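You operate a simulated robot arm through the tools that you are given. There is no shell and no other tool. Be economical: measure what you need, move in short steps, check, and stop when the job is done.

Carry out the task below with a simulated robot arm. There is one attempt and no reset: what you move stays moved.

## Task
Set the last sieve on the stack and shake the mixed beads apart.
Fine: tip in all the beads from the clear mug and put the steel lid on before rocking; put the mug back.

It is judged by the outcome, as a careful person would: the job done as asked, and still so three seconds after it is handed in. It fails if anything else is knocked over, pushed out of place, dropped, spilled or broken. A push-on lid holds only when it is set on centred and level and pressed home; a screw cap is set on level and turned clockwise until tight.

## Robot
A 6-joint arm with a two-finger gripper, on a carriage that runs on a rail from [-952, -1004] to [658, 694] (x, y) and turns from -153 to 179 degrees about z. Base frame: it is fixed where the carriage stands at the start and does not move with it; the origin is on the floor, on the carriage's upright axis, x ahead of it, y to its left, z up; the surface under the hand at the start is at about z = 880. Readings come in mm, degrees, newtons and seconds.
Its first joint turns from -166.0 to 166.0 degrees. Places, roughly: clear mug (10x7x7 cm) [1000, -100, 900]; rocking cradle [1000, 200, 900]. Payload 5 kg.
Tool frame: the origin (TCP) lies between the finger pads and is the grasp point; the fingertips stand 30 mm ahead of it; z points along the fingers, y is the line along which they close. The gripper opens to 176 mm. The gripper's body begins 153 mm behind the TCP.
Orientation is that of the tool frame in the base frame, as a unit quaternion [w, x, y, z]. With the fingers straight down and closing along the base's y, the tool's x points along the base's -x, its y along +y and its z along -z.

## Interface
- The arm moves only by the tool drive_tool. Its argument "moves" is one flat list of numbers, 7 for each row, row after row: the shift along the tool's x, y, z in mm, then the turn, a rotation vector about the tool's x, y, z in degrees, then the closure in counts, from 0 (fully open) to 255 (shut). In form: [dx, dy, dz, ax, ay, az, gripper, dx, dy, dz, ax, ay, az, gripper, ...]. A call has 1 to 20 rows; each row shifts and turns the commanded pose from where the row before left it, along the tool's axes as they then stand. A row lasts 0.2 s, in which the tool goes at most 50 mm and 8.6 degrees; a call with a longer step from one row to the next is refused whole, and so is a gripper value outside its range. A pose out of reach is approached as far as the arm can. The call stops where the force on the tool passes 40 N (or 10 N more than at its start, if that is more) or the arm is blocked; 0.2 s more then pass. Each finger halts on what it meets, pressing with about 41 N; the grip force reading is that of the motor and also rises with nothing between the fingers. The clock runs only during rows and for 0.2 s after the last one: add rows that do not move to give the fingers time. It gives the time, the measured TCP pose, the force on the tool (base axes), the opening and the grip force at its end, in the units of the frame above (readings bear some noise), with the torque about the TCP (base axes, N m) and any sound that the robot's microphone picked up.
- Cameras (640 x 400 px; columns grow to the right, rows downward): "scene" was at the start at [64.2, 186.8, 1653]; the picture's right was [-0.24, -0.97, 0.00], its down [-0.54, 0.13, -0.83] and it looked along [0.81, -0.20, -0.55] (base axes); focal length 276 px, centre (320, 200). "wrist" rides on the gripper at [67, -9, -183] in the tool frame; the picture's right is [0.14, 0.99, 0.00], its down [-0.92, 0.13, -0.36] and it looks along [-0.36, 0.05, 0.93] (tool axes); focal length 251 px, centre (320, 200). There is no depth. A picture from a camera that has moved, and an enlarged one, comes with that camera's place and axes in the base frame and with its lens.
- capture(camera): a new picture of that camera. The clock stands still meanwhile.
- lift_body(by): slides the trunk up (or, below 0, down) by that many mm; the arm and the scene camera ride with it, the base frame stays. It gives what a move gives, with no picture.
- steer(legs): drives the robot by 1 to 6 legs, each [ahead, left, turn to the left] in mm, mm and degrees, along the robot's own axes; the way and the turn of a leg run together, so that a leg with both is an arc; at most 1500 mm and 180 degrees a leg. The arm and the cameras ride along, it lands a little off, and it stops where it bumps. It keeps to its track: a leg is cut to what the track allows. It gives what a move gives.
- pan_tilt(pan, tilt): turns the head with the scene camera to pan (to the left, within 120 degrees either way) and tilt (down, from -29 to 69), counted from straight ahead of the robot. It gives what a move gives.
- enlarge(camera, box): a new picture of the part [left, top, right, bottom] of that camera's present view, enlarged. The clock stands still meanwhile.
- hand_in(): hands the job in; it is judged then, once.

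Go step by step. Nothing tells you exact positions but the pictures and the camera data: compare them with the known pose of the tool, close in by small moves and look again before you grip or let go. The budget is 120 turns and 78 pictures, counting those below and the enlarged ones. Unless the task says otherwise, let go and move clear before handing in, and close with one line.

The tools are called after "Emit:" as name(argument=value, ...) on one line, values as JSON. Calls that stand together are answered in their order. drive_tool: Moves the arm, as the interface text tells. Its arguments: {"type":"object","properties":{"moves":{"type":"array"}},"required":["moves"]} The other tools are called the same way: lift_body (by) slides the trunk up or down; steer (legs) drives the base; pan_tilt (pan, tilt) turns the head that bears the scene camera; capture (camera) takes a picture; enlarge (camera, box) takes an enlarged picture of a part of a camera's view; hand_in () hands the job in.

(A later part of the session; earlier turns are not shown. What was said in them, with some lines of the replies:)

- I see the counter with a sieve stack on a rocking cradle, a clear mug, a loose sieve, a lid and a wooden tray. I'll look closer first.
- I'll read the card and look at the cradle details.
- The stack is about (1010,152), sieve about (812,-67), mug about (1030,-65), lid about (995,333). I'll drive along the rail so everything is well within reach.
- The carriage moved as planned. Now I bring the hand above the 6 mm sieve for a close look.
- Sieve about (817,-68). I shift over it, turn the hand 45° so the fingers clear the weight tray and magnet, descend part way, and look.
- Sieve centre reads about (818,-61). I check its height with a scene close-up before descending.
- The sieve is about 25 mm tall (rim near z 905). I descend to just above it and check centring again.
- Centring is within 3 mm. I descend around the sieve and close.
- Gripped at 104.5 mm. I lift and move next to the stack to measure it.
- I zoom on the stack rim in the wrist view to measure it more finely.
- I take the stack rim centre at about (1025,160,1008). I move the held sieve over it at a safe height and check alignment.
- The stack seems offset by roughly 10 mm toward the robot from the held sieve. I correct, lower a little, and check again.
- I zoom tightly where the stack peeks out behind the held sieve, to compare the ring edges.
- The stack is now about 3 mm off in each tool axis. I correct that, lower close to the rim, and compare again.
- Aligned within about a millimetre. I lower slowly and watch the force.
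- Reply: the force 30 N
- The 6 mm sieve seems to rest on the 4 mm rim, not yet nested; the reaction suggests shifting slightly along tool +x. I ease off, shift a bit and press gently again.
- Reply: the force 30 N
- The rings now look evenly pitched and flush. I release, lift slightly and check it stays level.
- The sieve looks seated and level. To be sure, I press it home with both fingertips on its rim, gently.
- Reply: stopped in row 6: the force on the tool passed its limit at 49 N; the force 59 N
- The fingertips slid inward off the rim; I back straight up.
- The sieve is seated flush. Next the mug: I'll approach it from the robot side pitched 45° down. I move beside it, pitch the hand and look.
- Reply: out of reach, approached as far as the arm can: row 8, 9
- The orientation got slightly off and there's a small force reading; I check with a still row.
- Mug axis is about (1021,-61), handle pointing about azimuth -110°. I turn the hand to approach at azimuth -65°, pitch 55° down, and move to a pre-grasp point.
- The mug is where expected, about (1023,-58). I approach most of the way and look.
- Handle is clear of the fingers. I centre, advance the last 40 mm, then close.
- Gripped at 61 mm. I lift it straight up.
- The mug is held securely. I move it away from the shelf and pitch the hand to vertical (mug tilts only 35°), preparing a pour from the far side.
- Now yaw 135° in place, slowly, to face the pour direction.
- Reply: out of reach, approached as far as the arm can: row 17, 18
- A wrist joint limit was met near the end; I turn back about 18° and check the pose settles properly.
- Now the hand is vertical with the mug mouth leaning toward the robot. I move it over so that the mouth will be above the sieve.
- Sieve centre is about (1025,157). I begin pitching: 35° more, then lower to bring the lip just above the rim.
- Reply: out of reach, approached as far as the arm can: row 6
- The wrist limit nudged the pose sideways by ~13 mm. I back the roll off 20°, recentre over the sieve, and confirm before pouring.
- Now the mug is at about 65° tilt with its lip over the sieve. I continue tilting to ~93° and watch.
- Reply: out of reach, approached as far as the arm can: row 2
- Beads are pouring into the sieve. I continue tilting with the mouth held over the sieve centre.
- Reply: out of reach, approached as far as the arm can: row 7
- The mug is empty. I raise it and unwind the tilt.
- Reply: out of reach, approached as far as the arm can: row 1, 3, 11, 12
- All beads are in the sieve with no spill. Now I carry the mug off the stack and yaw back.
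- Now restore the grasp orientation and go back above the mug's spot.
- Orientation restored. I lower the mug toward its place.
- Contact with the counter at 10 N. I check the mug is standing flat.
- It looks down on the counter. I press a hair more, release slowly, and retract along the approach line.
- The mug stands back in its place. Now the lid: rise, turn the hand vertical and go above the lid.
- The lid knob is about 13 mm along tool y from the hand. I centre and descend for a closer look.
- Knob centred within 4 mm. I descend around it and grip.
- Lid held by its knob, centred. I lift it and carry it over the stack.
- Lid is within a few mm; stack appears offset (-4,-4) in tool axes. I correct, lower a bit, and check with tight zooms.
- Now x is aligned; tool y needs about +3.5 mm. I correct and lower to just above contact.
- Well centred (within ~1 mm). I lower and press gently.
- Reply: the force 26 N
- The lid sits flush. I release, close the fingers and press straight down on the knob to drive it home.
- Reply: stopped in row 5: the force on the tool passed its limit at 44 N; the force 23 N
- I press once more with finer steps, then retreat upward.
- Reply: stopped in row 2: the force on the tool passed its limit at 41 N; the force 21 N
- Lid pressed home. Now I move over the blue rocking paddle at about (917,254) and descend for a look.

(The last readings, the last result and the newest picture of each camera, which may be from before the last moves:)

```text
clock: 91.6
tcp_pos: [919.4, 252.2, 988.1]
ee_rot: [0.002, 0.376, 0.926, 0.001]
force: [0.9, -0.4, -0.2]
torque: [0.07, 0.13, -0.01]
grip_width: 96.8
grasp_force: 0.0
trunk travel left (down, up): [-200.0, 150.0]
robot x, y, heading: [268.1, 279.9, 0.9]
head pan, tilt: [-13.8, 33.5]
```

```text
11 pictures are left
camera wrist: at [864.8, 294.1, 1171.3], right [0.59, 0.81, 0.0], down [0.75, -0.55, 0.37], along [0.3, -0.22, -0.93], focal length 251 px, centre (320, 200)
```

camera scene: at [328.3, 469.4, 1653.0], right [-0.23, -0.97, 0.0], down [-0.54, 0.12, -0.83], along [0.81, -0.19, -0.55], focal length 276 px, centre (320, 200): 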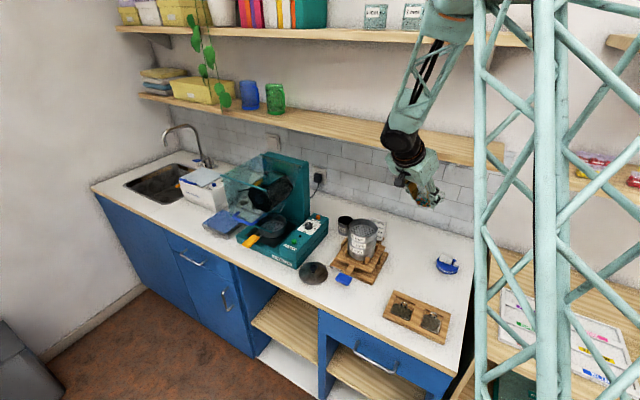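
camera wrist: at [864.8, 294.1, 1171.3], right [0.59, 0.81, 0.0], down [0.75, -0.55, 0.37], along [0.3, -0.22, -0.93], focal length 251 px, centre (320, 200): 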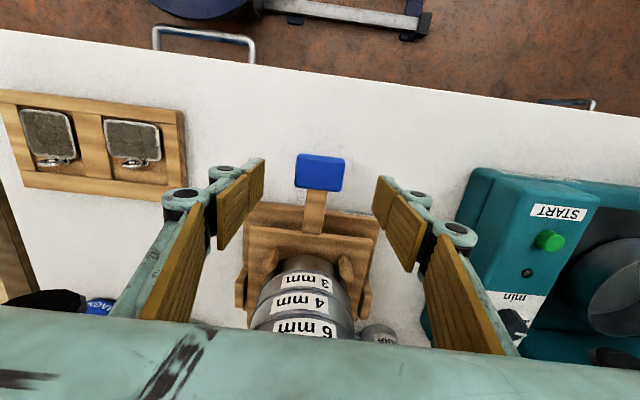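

The paddle is centred between the fingers. I descend and grip its sides.

Emit:
drive_tool(moves=[3, 0, 15, 0, 0, 0, 115, 0, 0, 15, 0, 0, 0, 115, 0, 0, 10, 0, 0, 0, 115, 0, 0, 0, 0, 0, 0, 150, 0, 0, 0, 0, 0, 0, 195, 0, 0, 0, 0, 0, 0, 195, 0, 0, 0, 0, 0, 0, 195])

Emit:
enlarge(camera="scene", box=[310, 200, 410, 310])

```text
clock: 93.2
tcp_pos: [916.6, 255.8, 950.4]
ee_rot: [0.004, 0.377, 0.926, 0.001]
force: [-1.8, -4.6, -2.9]
torque: [0.07, 0.5, 1.41]
grip_width: 49.5
grasp_force: 45.0
trunk travel left (down, up): [-200.0, 150.0]
robot x, y, heading: [269.0, 279.6, 0.6]
head pan, tilt: [-13.8, 33.5]
```

```text
3.64 times, centred on (360, 255) of scene
camera zoom: at [328.5, 469.0, 1653.0], right [-0.23, -0.97, 0.0], down [-0.54, 0.12, -0.83], along [0.81, -0.19, -0.55], focal length 1002 px, centre (174, 0)
```

zoom: 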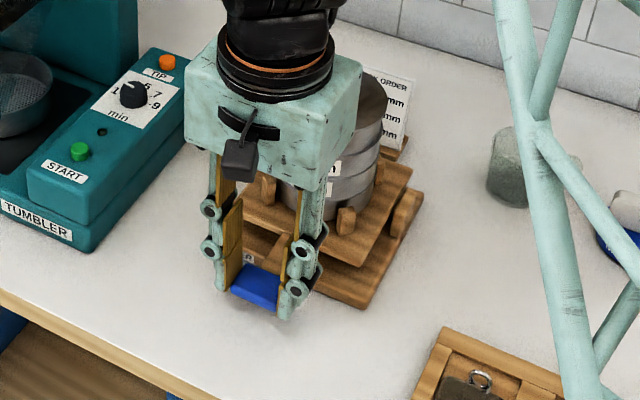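

Paddle gripped. I test a small downward motion to feel the cradle.

Emit:
drive_tool(moves=[0, 0, 4, 0, 0, 0, 195, 0, 0, 4, 0, 0, 0, 195, 0, 0, 0, 0, 0, 0, 195])

```text
clock: 94.0
tcp_pos: [916.8, 255.9, 942.7]
ee_rot: [0.003, 0.377, 0.926, 0.0]
force: [-10.5, -18.7, 7.4]
torque: [-1.25, -0.61, 1.26]
grip_width: 49.6
grasp_force: 45.0
trunk travel left (down, up): [-200.0, 150.0]
robot x, y, heading: [263.6, 278.3, 0.9]
head pan, tilt: [-13.8, 33.5]
```

There's side force because the hand is ~4° off the cradle's axis; I align the yaw by -4° and recheck.

Emit:
drive_tool(moves=[0, 0, -4, 0, 0, -2, 195, 0, 0, -4, 0, 0, -2, 195, 0, 0, 0, 0, 0, 0, 195, 0, 0, 0, 0, 0, 0, 195])

```text
clock: 95.0
tcp_pos: [916.0, 256.6, 950.0]
ee_rot: [0.002, 0.345, 0.939, 0.001]
force: [-25.0, -15.1, -7.3]
torque: [0.82, 1.49, -1.46]
grip_width: 50.7
grasp_force: 44.9
trunk travel left (down, up): [-200.0, 150.0]
robot x, y, heading: [268.2, 281.8, 0.7]
head pan, tilt: [-13.8, 33.5]
```

I release, take the middle yaw, shift slightly, and re-grip to remove side load.

Emit:
drive_tool(moves=[0, 0, 0, 0, 0, 0, 165, 0, 0, 0, 0, 0, 0, 165, 0, -2, 0, 0, 0, 2, 165, 0, 0, 0, 0, 0, 0, 165, 0, 0, 0, 0, 0, 0, 190, 0, 0, 0, 0, 0, 0, 190, 0, 0, 0, 0, 0, 0, 190])

```text
clock: 96.6
tcp_pos: [917.7, 254.9, 951.0]
ee_rot: [0.003, 0.363, 0.932, 0.0]
force: [0.5, 0.6, 0.7]
torque: [-0.16, -0.13, -1.6]
grip_width: 49.8
grasp_force: 45.1
trunk travel left (down, up): [-200.0, 150.0]
robot x, y, heading: [266.6, 284.8, 0.7]
head pan, tilt: [-13.8, 33.5]
```

Side load is gone. Small yaw trim and a gentle down/up test.

Emit:
drive_tool(moves=[0, 0, 0, 0, 0, 1, 190, 0, 0, 4, 0, 0, 0, 190, 0, 0, 4, 0, 0, 0, 190, 0, 0, 4, 0, 0, 0, 190, 0, 0, 0, 0, 0, 0, 190])

```text
clock: 97.8
tcp_pos: [916.1, 254.4, 938.9]
ee_rot: [0.004, 0.368, 0.93, 0.001]
force: [8.9, 13.5, 7.0]
torque: [-0.22, -1.19, -0.39]
grip_width: 49.4
grasp_force: 45.0
trunk travel left (down, up): [-200.0, 150.0]
robot x, y, heading: [262.2, 280.5, 0.6]
head pan, tilt: [-13.8, 33.5]
```

The cradle moves with light friction (no spring). I continue down to find the stroke's end.

Emit:
drive_tool(moves=[0, 1, 4, 0, 0, 0, 190, 0, 0, 4, 0, 0, 0, 190, 0, 0, 4, 0, 0, 0, 190, 0, 0, 4, 0, 0, 0, 190, 0, 0, 0, 0, 0, 0, 190])

Emit:
enlarge(camera="scene", box=[310, 200, 410, 310])

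```text
clock: 99.0
tcp_pos: [918.0, 254.9, 921.2]
ee_rot: [0.003, 0.371, 0.929, 0.001]
force: [10.1, -22.7, 10.4]
torque: [-1.28, -0.69, -0.24]
grip_width: 49.5
grasp_force: 44.8
trunk travel left (down, up): [-200.0, 150.0]
robot x, y, heading: [267.4, 280.6, 0.8]
head pan, tilt: [-13.8, 33.5]
```

```text
3.64 times, centred on (360, 255) of scene
camera zoom: at [328.6, 468.0, 1653.2], right [-0.23, -0.97, 0.0], down [-0.54, 0.13, -0.83], along [0.81, -0.19, -0.55], focal length 1002 px, centre (174, 0)
```

zoom: 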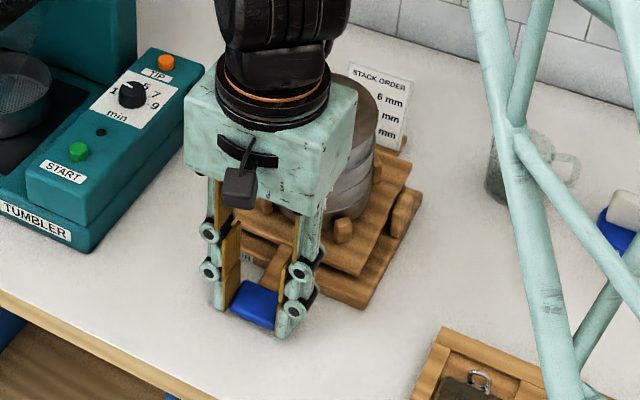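

The platform tilts properly. I follow the arc (slightly inward when low) and bring it up past level to test the upper side.

Emit:
drive_tool(moves=[-2, 0, 0, 0, 0, 0, 190, 1, 0, -6, 0, 0, 0, 190, 0.7, 0, -6, 0, 0, 0, 190, 0.3, 0, -6, 0, 0, 0, 190, 0, 0, -6, 0, 0, 0, 190, 0, 0, -6, 0, 0, 0, 190, 0, 0, -6, 0, 0, 0, 190, 0, 0, -6, 0, 0, 0, 190, 0, 0, 0, 0, 0, 0, 190])

```text
clock: 101.0
tcp_pos: [917.4, 255.8, 965.8]
ee_rot: [0.004, 0.369, 0.929, 0.001]
force: [-0.6, -0.6, 0.5]
torque: [-0.04, -0.05, 0.01]
grip_width: 44.8
grasp_force: 0.0
trunk travel left (down, up): [-200.0, 150.0]
robot x, y, heading: [266.2, 284.6, 1.0]
head pan, tilt: [-13.8, 33.5]
```

The fingers slipped off the paddle near the top. I look at where the paddle stayed.

Emit:
enlarge(camera="scene", box=[325, 205, 405, 305])

```text
4.00 times, centred on (365, 255) of scene
camera zoom: at [328.1, 469.3, 1653.2], right [-0.23, -0.97, 0.0], down [-0.54, 0.12, -0.83], along [0.81, -0.19, -0.55], focal length 1103 px, centre (140, -20)
```

zoom: 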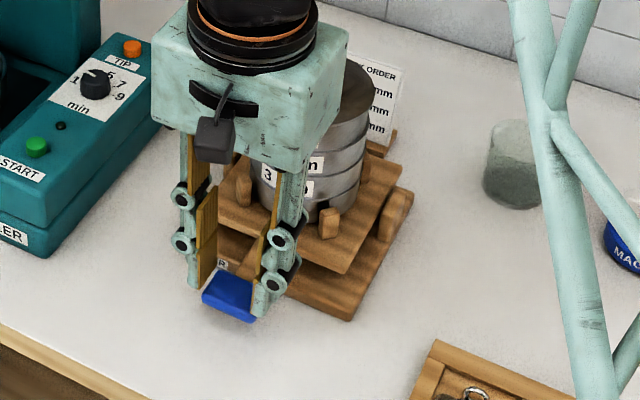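

The paddle is at z≈930. I re-grip deeper for a firm hold.

Emit:
drive_tool(moves=[0, 0, 0, 0, 0, 0, 160, 0, 0, 0, 0, 0, 0, 160, 0, 0, 8, 0, 0, 0, 160, 0, 0, 8, 0, 0, 0, 160, 0, 0, 8, 0, 0, 0, 160, 0, 0, 4, 0, 0, 0, 160, 0, 0, 0, 0, 0, 0, 190, 0, 0, 0, 0, 0, 0, 190, 0, 0, 0, 0, 0, 0, 190])

```text
clock: 103.0
tcp_pos: [916.6, 255.7, 937.3]
ee_rot: [0.003, 0.369, 0.93, 0.001]
force: [-0.8, -2.2, -2.4]
torque: [0.12, 0.2, -0.45]
grip_width: 48.4
grasp_force: 45.0
trunk travel left (down, up): [-200.0, 150.0]
robot x, y, heading: [269.3, 280.6, 0.8]
head pan, tilt: [-13.8, 33.5]
```

Good, a balanced grip. I test an upward stroke in small steps.

Emit:
drive_tool(moves=[0, 0, -4, 0, 0, 0, 190, 0, 0, -4, 0, 0, 0, 190, 0, 0, -4, 0, 0, 0, 190, 0, 0, -4, 0, 0, 0, 190, 0, 0, 0, 0, 0, 0, 190])

```text
clock: 103.6
tcp_pos: [916.8, 255.7, 939.8]
ee_rot: [0.003, 0.369, 0.929, 0.0]
force: [7.6, -3.3, -31.8]
torque: [-0.18, -0.45, -0.16]
grip_width: 48.8
grasp_force: 44.6
trunk travel left (down, up): [-200.0, 150.0]
robot x, y, heading: [270.7, 283.7, 0.6]
head pan, tilt: [-13.8, 33.5]
stopped in row 2: the force on the tool passed its limit at 41 N (the readings are from after the stop); the commanded pose is now the measured one
```

That's the upper stop. Now I stroke downward from here to find the lower end within safe finger clearance.

Emit:
drive_tool(moves=[0, 0, 4, 0, 0, 0, 190, 0, 0, 4, 0, 0, 0, 190, -0.3, 0, 4, 0, 0, 0, 190, -0.4, 0, 4, 0, 0, 0, 190, -0.6, 0, 4, 0, 0, 0, 190, -0.8, 0, 4, 0, 0, 0, 190, 0, 0, 0, 0, 0, 0, 190])

Emit:
enlarge(camera="scene", box=[325, 205, 405, 305])

```text
clock: 105.2
tcp_pos: [917.6, 255.8, 917.5]
ee_rot: [0.003, 0.369, 0.929, 0.0]
force: [10.6, -1.0, 6.5]
torque: [-0.41, -0.84, -0.14]
grip_width: 48.6
grasp_force: 45.0
trunk travel left (down, up): [-200.0, 150.0]
robot x, y, heading: [266.8, 281.6, 0.8]
head pan, tilt: [-13.8, 33.5]
```

```text
4.00 times, centred on (365, 255) of scene
camera zoom: at [328.7, 469.2, 1653.0], right [-0.23, -0.97, 0.0], down [-0.54, 0.12, -0.83], along [0.81, -0.19, -0.55], focal length 1103 px, centre (140, -20)
```

zoom: 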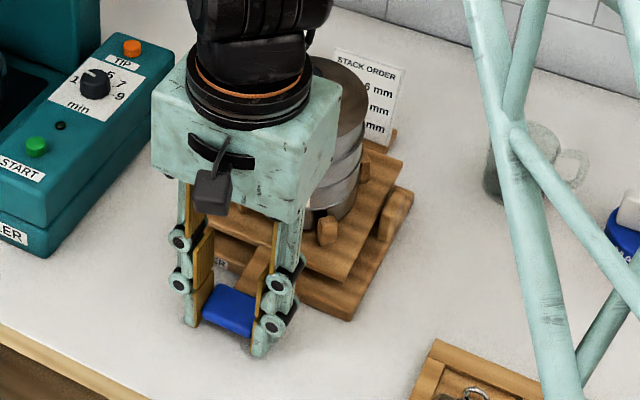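

The stack rocks with the paddle. I now rock through about 21 mm stroke several cycles.

Emit:
drive_tool(moves=[0.7, 0, -7, 0, 0, 0, 190, 0.5, 0, -7, 0, 0, 0, 190, 0.3, 0, -6, 0, 0, 0, 190, -0.3, 0, 6, 0, 0, 0, 190, -0.5, 0, 7, 0, 0, 0, 190, -0.7, 0, 7, 0, 0, 0, 190, 0.7, 0, -7, 0, 0, 0, 190, 0.5, 0, -7, 0, 0, 0, 190, 0.3, 0, -6, 0, 0, 0, 190, -0.3, 0, 6, 0, 0, 0, 190, -0.5, 0, 7, 0, 0, 0, 190, -0.7, 0, 7, 0, 0, 0, 190, 0.7, 0, -7, 0, 0, 0, 190, 0.5, 0, -7, 0, 0, 0, 190, 0.3, 0, -6, 0, 0, 0, 190, -0.3, 0, 6, 0, 0, 0, 190, -0.5, 0, 7, 0, 0, 0, 190, -0.7, 0, 7, 0, 0, 0, 190])

```text
clock: 109.0
tcp_pos: [917.7, 254.6, 917.6]
ee_rot: [0.003, 0.369, 0.929, 0.0]
force: [8.5, 13.9, 6.0]
torque: [-0.51, -0.46, -0.03]
grip_width: 48.9
grasp_force: 44.2
trunk travel left (down, up): [-200.0, 150.0]
robot x, y, heading: [267.3, 284.9, 0.5]
head pan, tilt: [-13.8, 33.5]
```

Rocking works. I re-grip slightly higher on the fingers so I can reach the full lower stroke too.

Emit:
drive_tool(moves=[0, 0, 0, 0, 0, 0, 160, 0, 0, 0, 0, 0, 0, 160, 0, 0, -8, 0, 0, 0, 160, 0, 0, 0, 0, 0, 0, 190, 0, 0, 0, 0, 0, 0, 190, 0, 0, 0, 0, 0, 0, 190, -0.8, 0, 3, 0, 0, 0, 190, -0.8, 0, 3, 0, 0, 0, 190, -0.8, 0, 3, 0, 0, 0, 190, -0.8, 0, 3, 0, 0, 0, 190, 0, 0, 0, 0, 0, 0, 190])

```text
clock: 111.4
tcp_pos: [917.9, 254.1, 912.9]
ee_rot: [0.002, 0.369, 0.929, -0.001]
force: [-6.2, 26.7, 0.4]
torque: [0.1, -0.22, -0.13]
grip_width: 48.1
grasp_force: 45.1
trunk travel left (down, up): [-200.0, 150.0]
robot x, y, heading: [267.4, 281.5, 0.7]
head pan, tilt: [-13.8, 33.5]
```

Emit:
drive_tool(moves=[2, 0, 0, 0, 0, 0, 190, 0.7, 0, -8, 0, 0, 0, 190, 0.5, 0, -8, 0, 0, 0, 190, 0.3, 0, -8, 0, 0, 0, 190, 0, 0, -4, 0, 0, 0, 190, 0, 0, -3, 0, 0, 0, 190, 0, 0, 0, 0, 0, 0, 190])

```text
clock: 112.2
tcp_pos: [917.5, 253.5, 929.3]
ee_rot: [0.001, 0.371, 0.929, -0.001]
force: [10.6, -1.2, -31.3]
torque: [0.0, -0.23, -0.06]
grip_width: 48.5
grasp_force: 45.3
trunk travel left (down, up): [-200.0, 150.0]
robot x, y, heading: [262.0, 281.1, 0.6]
head pan, tilt: [-13.8, 33.5]
stopped in row 4: the force on the tool passed its limit at 43 N (the readings are from after the stop); the commanded pose is now the measured one
```

The paddle springs back up by itself to its rest (upper) position, so it can be rocked by pressing down and letting it return. I release, rise, close the fingers and press from above to find the lower stop.

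Emit:
drive_tool(moves=[0, 0, 0, 0, 0, 0, 160, 0, 0, 0, 0, 0, 0, 160, 0, 0, -25, 0, 0, 0, 160, 0, 0, -30, 0, 0, 0, 160, 0, 0, 0, 0, 0, 0, 255, 0, 0, 0, 0, 0, 0, 255, 0, 0, 0, 0, 0, 0, 255, 0, 0, 10, 0, 0, 0, 255, 0, 0, 8, 0, 0, 0, 255, 0, 0, 4, 0, 0, 0, 255, 0, 0, 4, 0, 0, 0, 255, 0, 0, 4, 0, 0, 0, 255, 0, 0, 4, 0, 0, 0, 255, 0, 0, 4, 0, 0, 0, 255, 0, 0, 4, 0, 0, 0, 255, 0, 0, 4, 0, 0, 0, 255, 0, 0, 4, 0, 0, 0, 255, 0, 0, 0, 0, 0, 0, 255])

```text
clock: 116.0
tcp_pos: [915.9, 252.2, 935.9]
ee_rot: [0.001, 0.37, 0.929, 0.0]
force: [0.3, -1.2, 1.1]
torque: [0.01, -0.03, 0.01]
grip_width: 5.9
grasp_force: 44.9
trunk travel left (down, up): [-200.0, 150.0]
robot x, y, heading: [264.4, 283.9, 1.0]
head pan, tilt: [-13.8, 33.5]
```

Emit:
enlarge(camera="scene", box=[325, 205, 405, 305])

```text
4.00 times, centred on (365, 255) of scene
camera zoom: at [328.7, 469.1, 1653.0], right [-0.23, -0.97, 0.0], down [-0.54, 0.13, -0.83], along [0.81, -0.19, -0.55], focal length 1103 px, centre (140, -20)
```

zoom: 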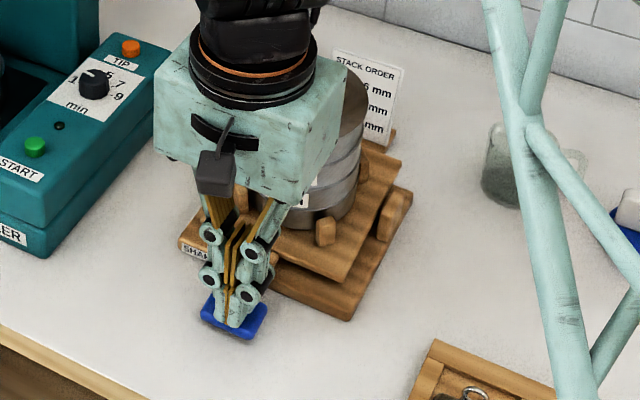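

The paddle is pressed down smoothly. I continue to the lower end.

Emit:
drive_tool(moves=[0, 0, 3, 0, 0, 0, 255, 0, 0, 3, 0, 0, 0, 255, 0, 0, 3, 0, 0, 0, 255, 0, 0, 3, 0, 0, 0, 255, 0, 0, 0, 0, 0, 0, 255])

```text
clock: 117.2
tcp_pos: [916.5, 254.7, 926.6]
ee_rot: [0.004, 0.37, 0.929, 0.0]
force: [-10.0, 0.4, 30.6]
torque: [-0.3, -0.14, -0.11]
grip_width: 6.1
grasp_force: 45.2
trunk travel left (down, up): [-200.0, 150.0]
robot x, y, heading: [266.7, 282.1, 0.7]
head pan, tilt: [-13.8, 33.5]
stopped in row 5: the force on the tool passed its limit at 42 N (the readings are from after the stop); the commanded pose is now the measured one
```

Lower stop found: stroke about 35 mm. I lift off and see whether it returns by itself.

Emit:
drive_tool(moves=[0, 0, -15, 0, 0, 0, 255, 0, 0, -20, 0, 0, 0, 255, 0, 0, -15, 0, 0, 0, 255, 0, 0, -10, 0, 0, 0, 255, 0, 0, 0, 0, 0, 0, 180, 0, 0, 0, 0, 0, 0, 160, 0, 0, 0, 0, 0, 0, 160])

Emit:
enlarge(camera="scene", box=[325, 205, 405, 305])

```text
clock: 118.8
tcp_pos: [917.9, 252.9, 982.4]
ee_rot: [0.003, 0.369, 0.929, 0.001]
force: [-0.2, -0.2, 0.7]
torque: [0.04, 0.0, 0.01]
grip_width: 65.6
grasp_force: 0.1
trunk travel left (down, up): [-200.0, 150.0]
robot x, y, heading: [266.9, 282.7, 0.7]
head pan, tilt: [-13.8, 33.5]
```

```text
4.00 times, centred on (365, 255) of scene
camera zoom: at [328.7, 469.0, 1653.0], right [-0.23, -0.97, 0.0], down [-0.54, 0.13, -0.83], along [0.81, -0.19, -0.55], focal length 1103 px, centre (140, -20)
```

zoom: 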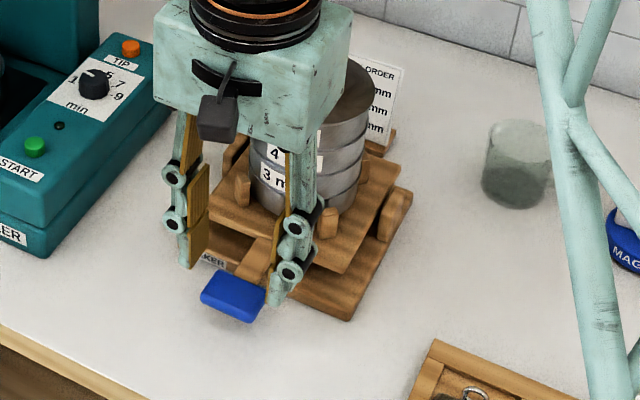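

It springs back to rest. I rock it by repeated full press-and-return strokes with closed fingertips.

Emit:
drive_tool(moves=[0, 0, 0, 0, 0, 0, 255, 0, 0, 0, 0, 0, 0, 255, 0, 0, 10, 0, 0, 0, 255, 0, 0, 8, 0, 0, 0, 255, 0, 0, 16, 0, 0, 0, 255, 0, 0, 16, 0, 0, 0, 255, 0, 0, -16, 0, 0, 0, 255, 0, 0, -16, 0, 0, 0, 255, 0, 0, 16, 0, 0, 0, 255, 0, 0, 16, 0, 0, 0, 255, 0, 0, -16, 0, 0, 0, 255, 0, 0, -16, 0, 0, 0, 255, 0, 0, 16, 0, 0, 0, 255, 0, 0, 16, 0, 0, 0, 255, 0, 0, -16, 0, 0, 0, 255, 0, 0, -16, 0, 0, 0, 255, 0, 0, 16, 0, 0, 0, 255, 0, 0, 16, 0, 0, 0, 255, 0, 0, -16, 0, 0, 0, 255, 0, 0, -16, 0, 0, 0, 255])

Emit:
drive_tool(moves=[0, 0, 16, 0, 0, 0, 255, 0, 0, 16, 0, 0, 0, 255, 0, 0, -16, 0, 0, 0, 255, 0, 0, -16, 0, 0, 0, 255, 0, 0, 16, 0, 0, 0, 255, 0, 0, 16, 0, 0, 0, 255, 0, 0, -16, 0, 0, 0, 255, 0, 0, -16, 0, 0, 0, 255, 0, 0, 16, 0, 0, 0, 255, 0, 0, 16, 0, 0, 0, 255, 0, 0, -16, 0, 0, 0, 255, 0, 0, -16, 0, 0, 0, 255, 0, 0, 16, 0, 0, 0, 255, 0, 0, 16, 0, 0, 0, 255, 0, 0, -16, 0, 0, 0, 255, 0, 0, -16, 0, 0, 0, 255, 0, 0, 16, 0, 0, 0, 255, 0, 0, 16, 0, 0, 0, 255, 0, 0, -16, 0, 0, 0, 255, 0, 0, -16, 0, 0, 0, 255])

```text
clock: 123.0
tcp_pos: [916.8, 253.8, 966.3]
ee_rot: [0.002, 0.37, 0.929, 0.0]
force: [0.5, -0.4, 0.7]
torque: [-0.02, -0.01, 0.03]
grip_width: 0.1
grasp_force: 45.3
trunk travel left (down, up): [-200.0, 150.0]
robot x, y, heading: [266.4, 279.5, 1.0]
head pan, tilt: [-13.8, 33.5]
```

```text
clock: 127.2
tcp_pos: [916.6, 253.4, 968.0]
ee_rot: [0.003, 0.369, 0.929, 0.001]
force: [-0.4, 0.1, -0.1]
torque: [-0.05, -0.04, 0.02]
grip_width: 0.0
grasp_force: 44.9
trunk travel left (down, up): [-200.0, 150.0]
robot x, y, heading: [266.3, 280.1, 0.6]
head pan, tilt: [-13.8, 33.5]
```

Nine clean strokes done. I add ten more, slightly deeper, for thorough separation.

Emit:
drive_tool(moves=[0, 0, 18, 0, 0, 0, 255, 0, 0, 18, 0, 0, 0, 255, 0, 0, -18, 0, 0, 0, 255, 0, 0, -18, 0, 0, 0, 255, 0, 0, 18, 0, 0, 0, 255, 0, 0, 18, 0, 0, 0, 255, 0, 0, -18, 0, 0, 0, 255, 0, 0, -18, 0, 0, 0, 255, 0, 0, 18, 0, 0, 0, 255, 0, 0, 18, 0, 0, 0, 255, 0, 0, -18, 0, 0, 0, 255, 0, 0, -18, 0, 0, 0, 255, 0, 0, 18, 0, 0, 0, 255, 0, 0, 18, 0, 0, 0, 255, 0, 0, -18, 0, 0, 0, 255, 0, 0, -18, 0, 0, 0, 255, 0, 0, 18, 0, 0, 0, 255, 0, 0, 18, 0, 0, 0, 255, 0, 0, -18, 0, 0, 0, 255, 0, 0, -18, 0, 0, 0, 255])

Emit:
drive_tool(moves=[0, 0, 18, 0, 0, 0, 255, 0, 0, 18, 0, 0, 0, 255, 0, 0, -18, 0, 0, 0, 255, 0, 0, -18, 0, 0, 0, 255, 0, 0, 18, 0, 0, 0, 255, 0, 0, 18, 0, 0, 0, 255, 0, 0, -18, 0, 0, 0, 255, 0, 0, -18, 0, 0, 0, 255, 0, 0, 18, 0, 0, 0, 255, 0, 0, 18, 0, 0, 0, 255, 0, 0, -18, 0, 0, 0, 255, 0, 0, -18, 0, 0, 0, 255, 0, 0, 18, 0, 0, 0, 255, 0, 0, 18, 0, 0, 0, 255, 0, 0, -18, 0, 0, 0, 255, 0, 0, -18, 0, 0, 0, 255, 0, 0, -20, 0, 0, 0, 255, 0, 0, -40, 0, 0, 0, 255, 0, 0, -40, 0, 0, 0, 255, 0, 0, -40, 0, 0, 0, 255])

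Emit:
enlarge(camera="scene", box=[325, 205, 425, 305])

```text
clock: 131.4
tcp_pos: [917.7, 256.0, 967.4]
ee_rot: [0.003, 0.37, 0.929, 0.0]
force: [-0.6, 0.5, 1.0]
torque: [-0.08, -0.05, 0.0]
grip_width: 0.1
grasp_force: 44.8
trunk travel left (down, up): [-200.0, 150.0]
robot x, y, heading: [269.8, 281.6, 0.6]
head pan, tilt: [-13.8, 33.5]
```

```text
clock: 135.6
tcp_pos: [914.3, 254.6, 1107.7]
ee_rot: [0.003, 0.37, 0.929, 0.0]
force: [0.6, -1.2, 0.2]
torque: [-0.01, 0.05, -0.01]
grip_width: 0.0
grasp_force: 44.9
trunk travel left (down, up): [-200.0, 150.0]
robot x, y, heading: [265.0, 280.1, 0.6]
head pan, tilt: [-13.8, 33.5]
```

```text
4.00 times, centred on (375, 255) of scene
camera zoom: at [328.8, 468.9, 1653.1], right [-0.23, -0.97, 0.0], down [-0.54, 0.13, -0.83], along [0.81, -0.19, -0.55], focal length 1103 px, centre (100, -20)
```

zoom: 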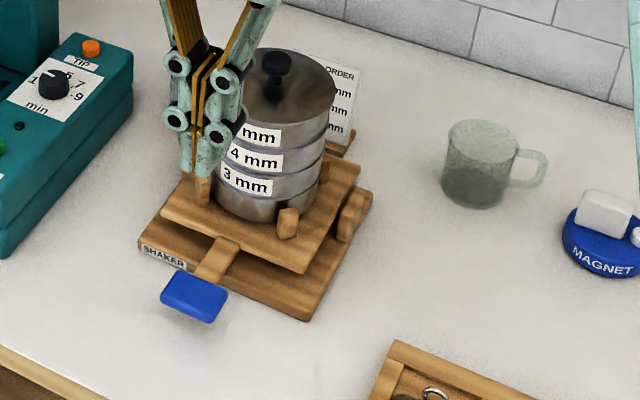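

All in place: lid on, stack level, mug upright. I give another series of strokes with a quicker release to be thorough.

Emit:
drive_tool(moves=[0, 0, 45, 0, 0, 0, 255, 0, 0, 45, 0, 0, 0, 255, 0, 0, 40, 0, 0, 0, 255, 0, 0, 10, 0, 0, 0, 255, 0, 0, 18, 0, 0, 0, 255, 0, 0, 18, 0, 0, 0, 255, 0, 0, -36, 0, 0, 0, 255, 0, 0, 0, 0, 0, 0, 255, 0, 0, 18, 0, 0, 0, 255, 0, 0, 18, 0, 0, 0, 255, 0, 0, -36, 0, 0, 0, 255, 0, 0, 0, 0, 0, 0, 255, 0, 0, 18, 0, 0, 0, 255, 0, 0, 18, 0, 0, 0, 255, 0, 0, -36, 0, 0, 0, 255, 0, 0, 0, 0, 0, 0, 255, 0, 0, 18, 0, 0, 0, 255, 0, 0, 18, 0, 0, 0, 255, 0, 0, -36, 0, 0, 0, 255, 0, 0, 0, 0, 0, 0, 255])

Emit:
drive_tool(moves=[0, 0, 18, 0, 0, 0, 255, 0, 0, 18, 0, 0, 0, 255, 0, 0, -36, 0, 0, 0, 255, 0, 0, 0, 0, 0, 0, 255, 0, 0, 18, 0, 0, 0, 255, 0, 0, 18, 0, 0, 0, 255, 0, 0, -36, 0, 0, 0, 255, 0, 0, 0, 0, 0, 0, 255, 0, 0, 18, 0, 0, 0, 255, 0, 0, 18, 0, 0, 0, 255, 0, 0, -36, 0, 0, 0, 255, 0, 0, 0, 0, 0, 0, 255, 0, 0, 18, 0, 0, 0, 255, 0, 0, 18, 0, 0, 0, 255, 0, 0, -36, 0, 0, 0, 255, 0, 0, 0, 0, 0, 0, 255, 0, 0, 18, 0, 0, 0, 255, 0, 0, 18, 0, 0, 0, 255, 0, 0, -36, 0, 0, 0, 255, 0, 0, 0, 0, 0, 0, 255])

Emit:
drive_tool(moves=[0, 0, 18, 0, 0, 0, 255, 0, 0, 18, 0, 0, 0, 255, 0, 0, -36, 0, 0, 0, 255, 0, 0, 0, 0, 0, 0, 255, 0, 0, 18, 0, 0, 0, 255, 0, 0, 18, 0, 0, 0, 255, 0, 0, -36, 0, 0, 0, 255, 0, 0, 0, 0, 0, 0, 255, 0, 0, 18, 0, 0, 0, 255, 0, 0, 18, 0, 0, 0, 255, 0, 0, -36, 0, 0, 0, 255, 0, 0, 0, 0, 0, 0, 255, 0, 0, -20, 0, 0, 0, 255, 40, 0, -40, 0, 0, 0, 255, 40, 0, -40, 0, 0, 0, 255, 40, 0, -40, 0, 0, 0, 255, 40, 0, -20, 0, 0, 0, 255, 0, 0, 0, 0, 0, 0, 255])

Emit:
enlarge(camera="scene", box=[320, 205, 400, 275])

```text
clock: 139.8
tcp_pos: [913.2, 254.4, 967.7]
ee_rot: [0.004, 0.371, 0.929, 0.0]
force: [-2.0, 0.5, 1.6]
torque: [-0.08, -0.24, -0.01]
grip_width: 0.0
grasp_force: 44.5
trunk travel left (down, up): [-200.0, 150.0]
robot x, y, heading: [267.3, 278.1, 0.9]
head pan, tilt: [-13.8, 33.5]
```

```text
clock: 144.0
tcp_pos: [914.5, 255.7, 968.7]
ee_rot: [0.004, 0.369, 0.929, 0.001]
force: [-2.0, 0.9, 1.8]
torque: [-0.07, -0.25, 0.03]
grip_width: 0.1
grasp_force: 45.2
trunk travel left (down, up): [-200.0, 150.0]
robot x, y, heading: [268.1, 281.8, 0.5]
head pan, tilt: [-13.8, 33.5]
```

```text
refused: row 14 steps farther than a row can; nothing moved
```

```text
5.71 times, centred on (360, 240) of scene
camera zoom: at [327.0, 469.5, 1653.1], right [-0.23, -0.97, 0.0], down [-0.54, 0.13, -0.83], along [0.81, -0.19, -0.55], focal length 1575 px, centre (91, -29)
```

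zoom: 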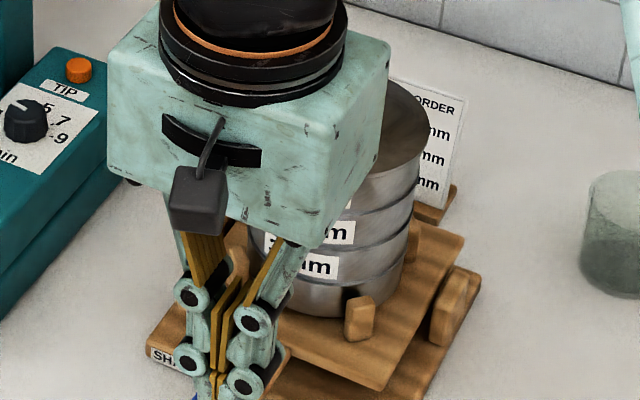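

Twenty-eight strokes done. I retreat up and clear, then take a final look.

Emit:
drive_tool(moves=[0, 0, -20, 0, 0, 0, 255, 0, 0, -40, 0, 0, 0, 255, 30, 0, -35, 0, 0, 0, 255, 30, 0, -35, 0, 0, 0, 255, 30, 0, -35, 0, 0, 0, 255, 30, 0, -35, 0, 0, 0, 255, 0, 0, 0, 0, 0, 0, 255])

Emit:
enlarge(camera="scene", box=[290, 195, 480, 345])

```text
clock: 145.6
tcp_pos: [827.9, 334.7, 1162.7]
ee_rot: [0.004, 0.37, 0.929, 0.0]
force: [-2.2, 0.3, 2.1]
torque: [-0.11, -0.22, -0.01]
grip_width: 0.1
grasp_force: 45.2
trunk travel left (down, up): [-200.0, 150.0]
robot x, y, heading: [269.3, 277.3, 0.6]
head pan, tilt: [-13.8, 33.5]
```

```text
2.67 times, centred on (385, 270) of scene
camera zoom: at [327.2, 469.9, 1653.0], right [-0.23, -0.97, 0.0], down [-0.54, 0.13, -0.83], along [0.81, -0.19, -0.55], focal length 735 px, centre (147, 13)
```

zoom: 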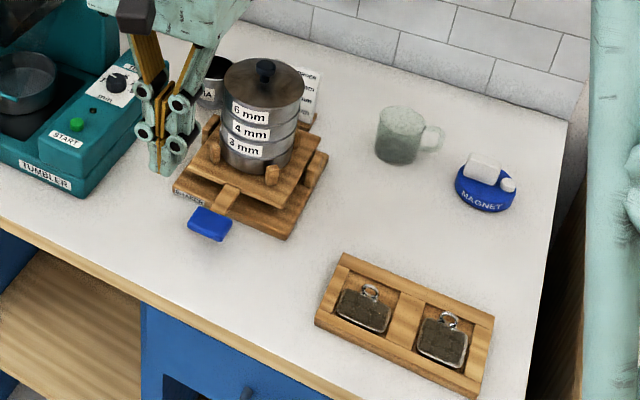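

The lid is on, the stack is level, the mug is back upright and nothing else has moved, so I'm handing it in.

Emit:
hand_in()

```text
The job is handed in.
```

I set the 6 mm sieve on the stack, tipped in all the beads, pressed the steel lid on, put the mug back upright in its place, and rocked the cradle through about 28 strokes. No spill was visible, but with the lid on I couldn't see inside to check that the beads had fully separated.
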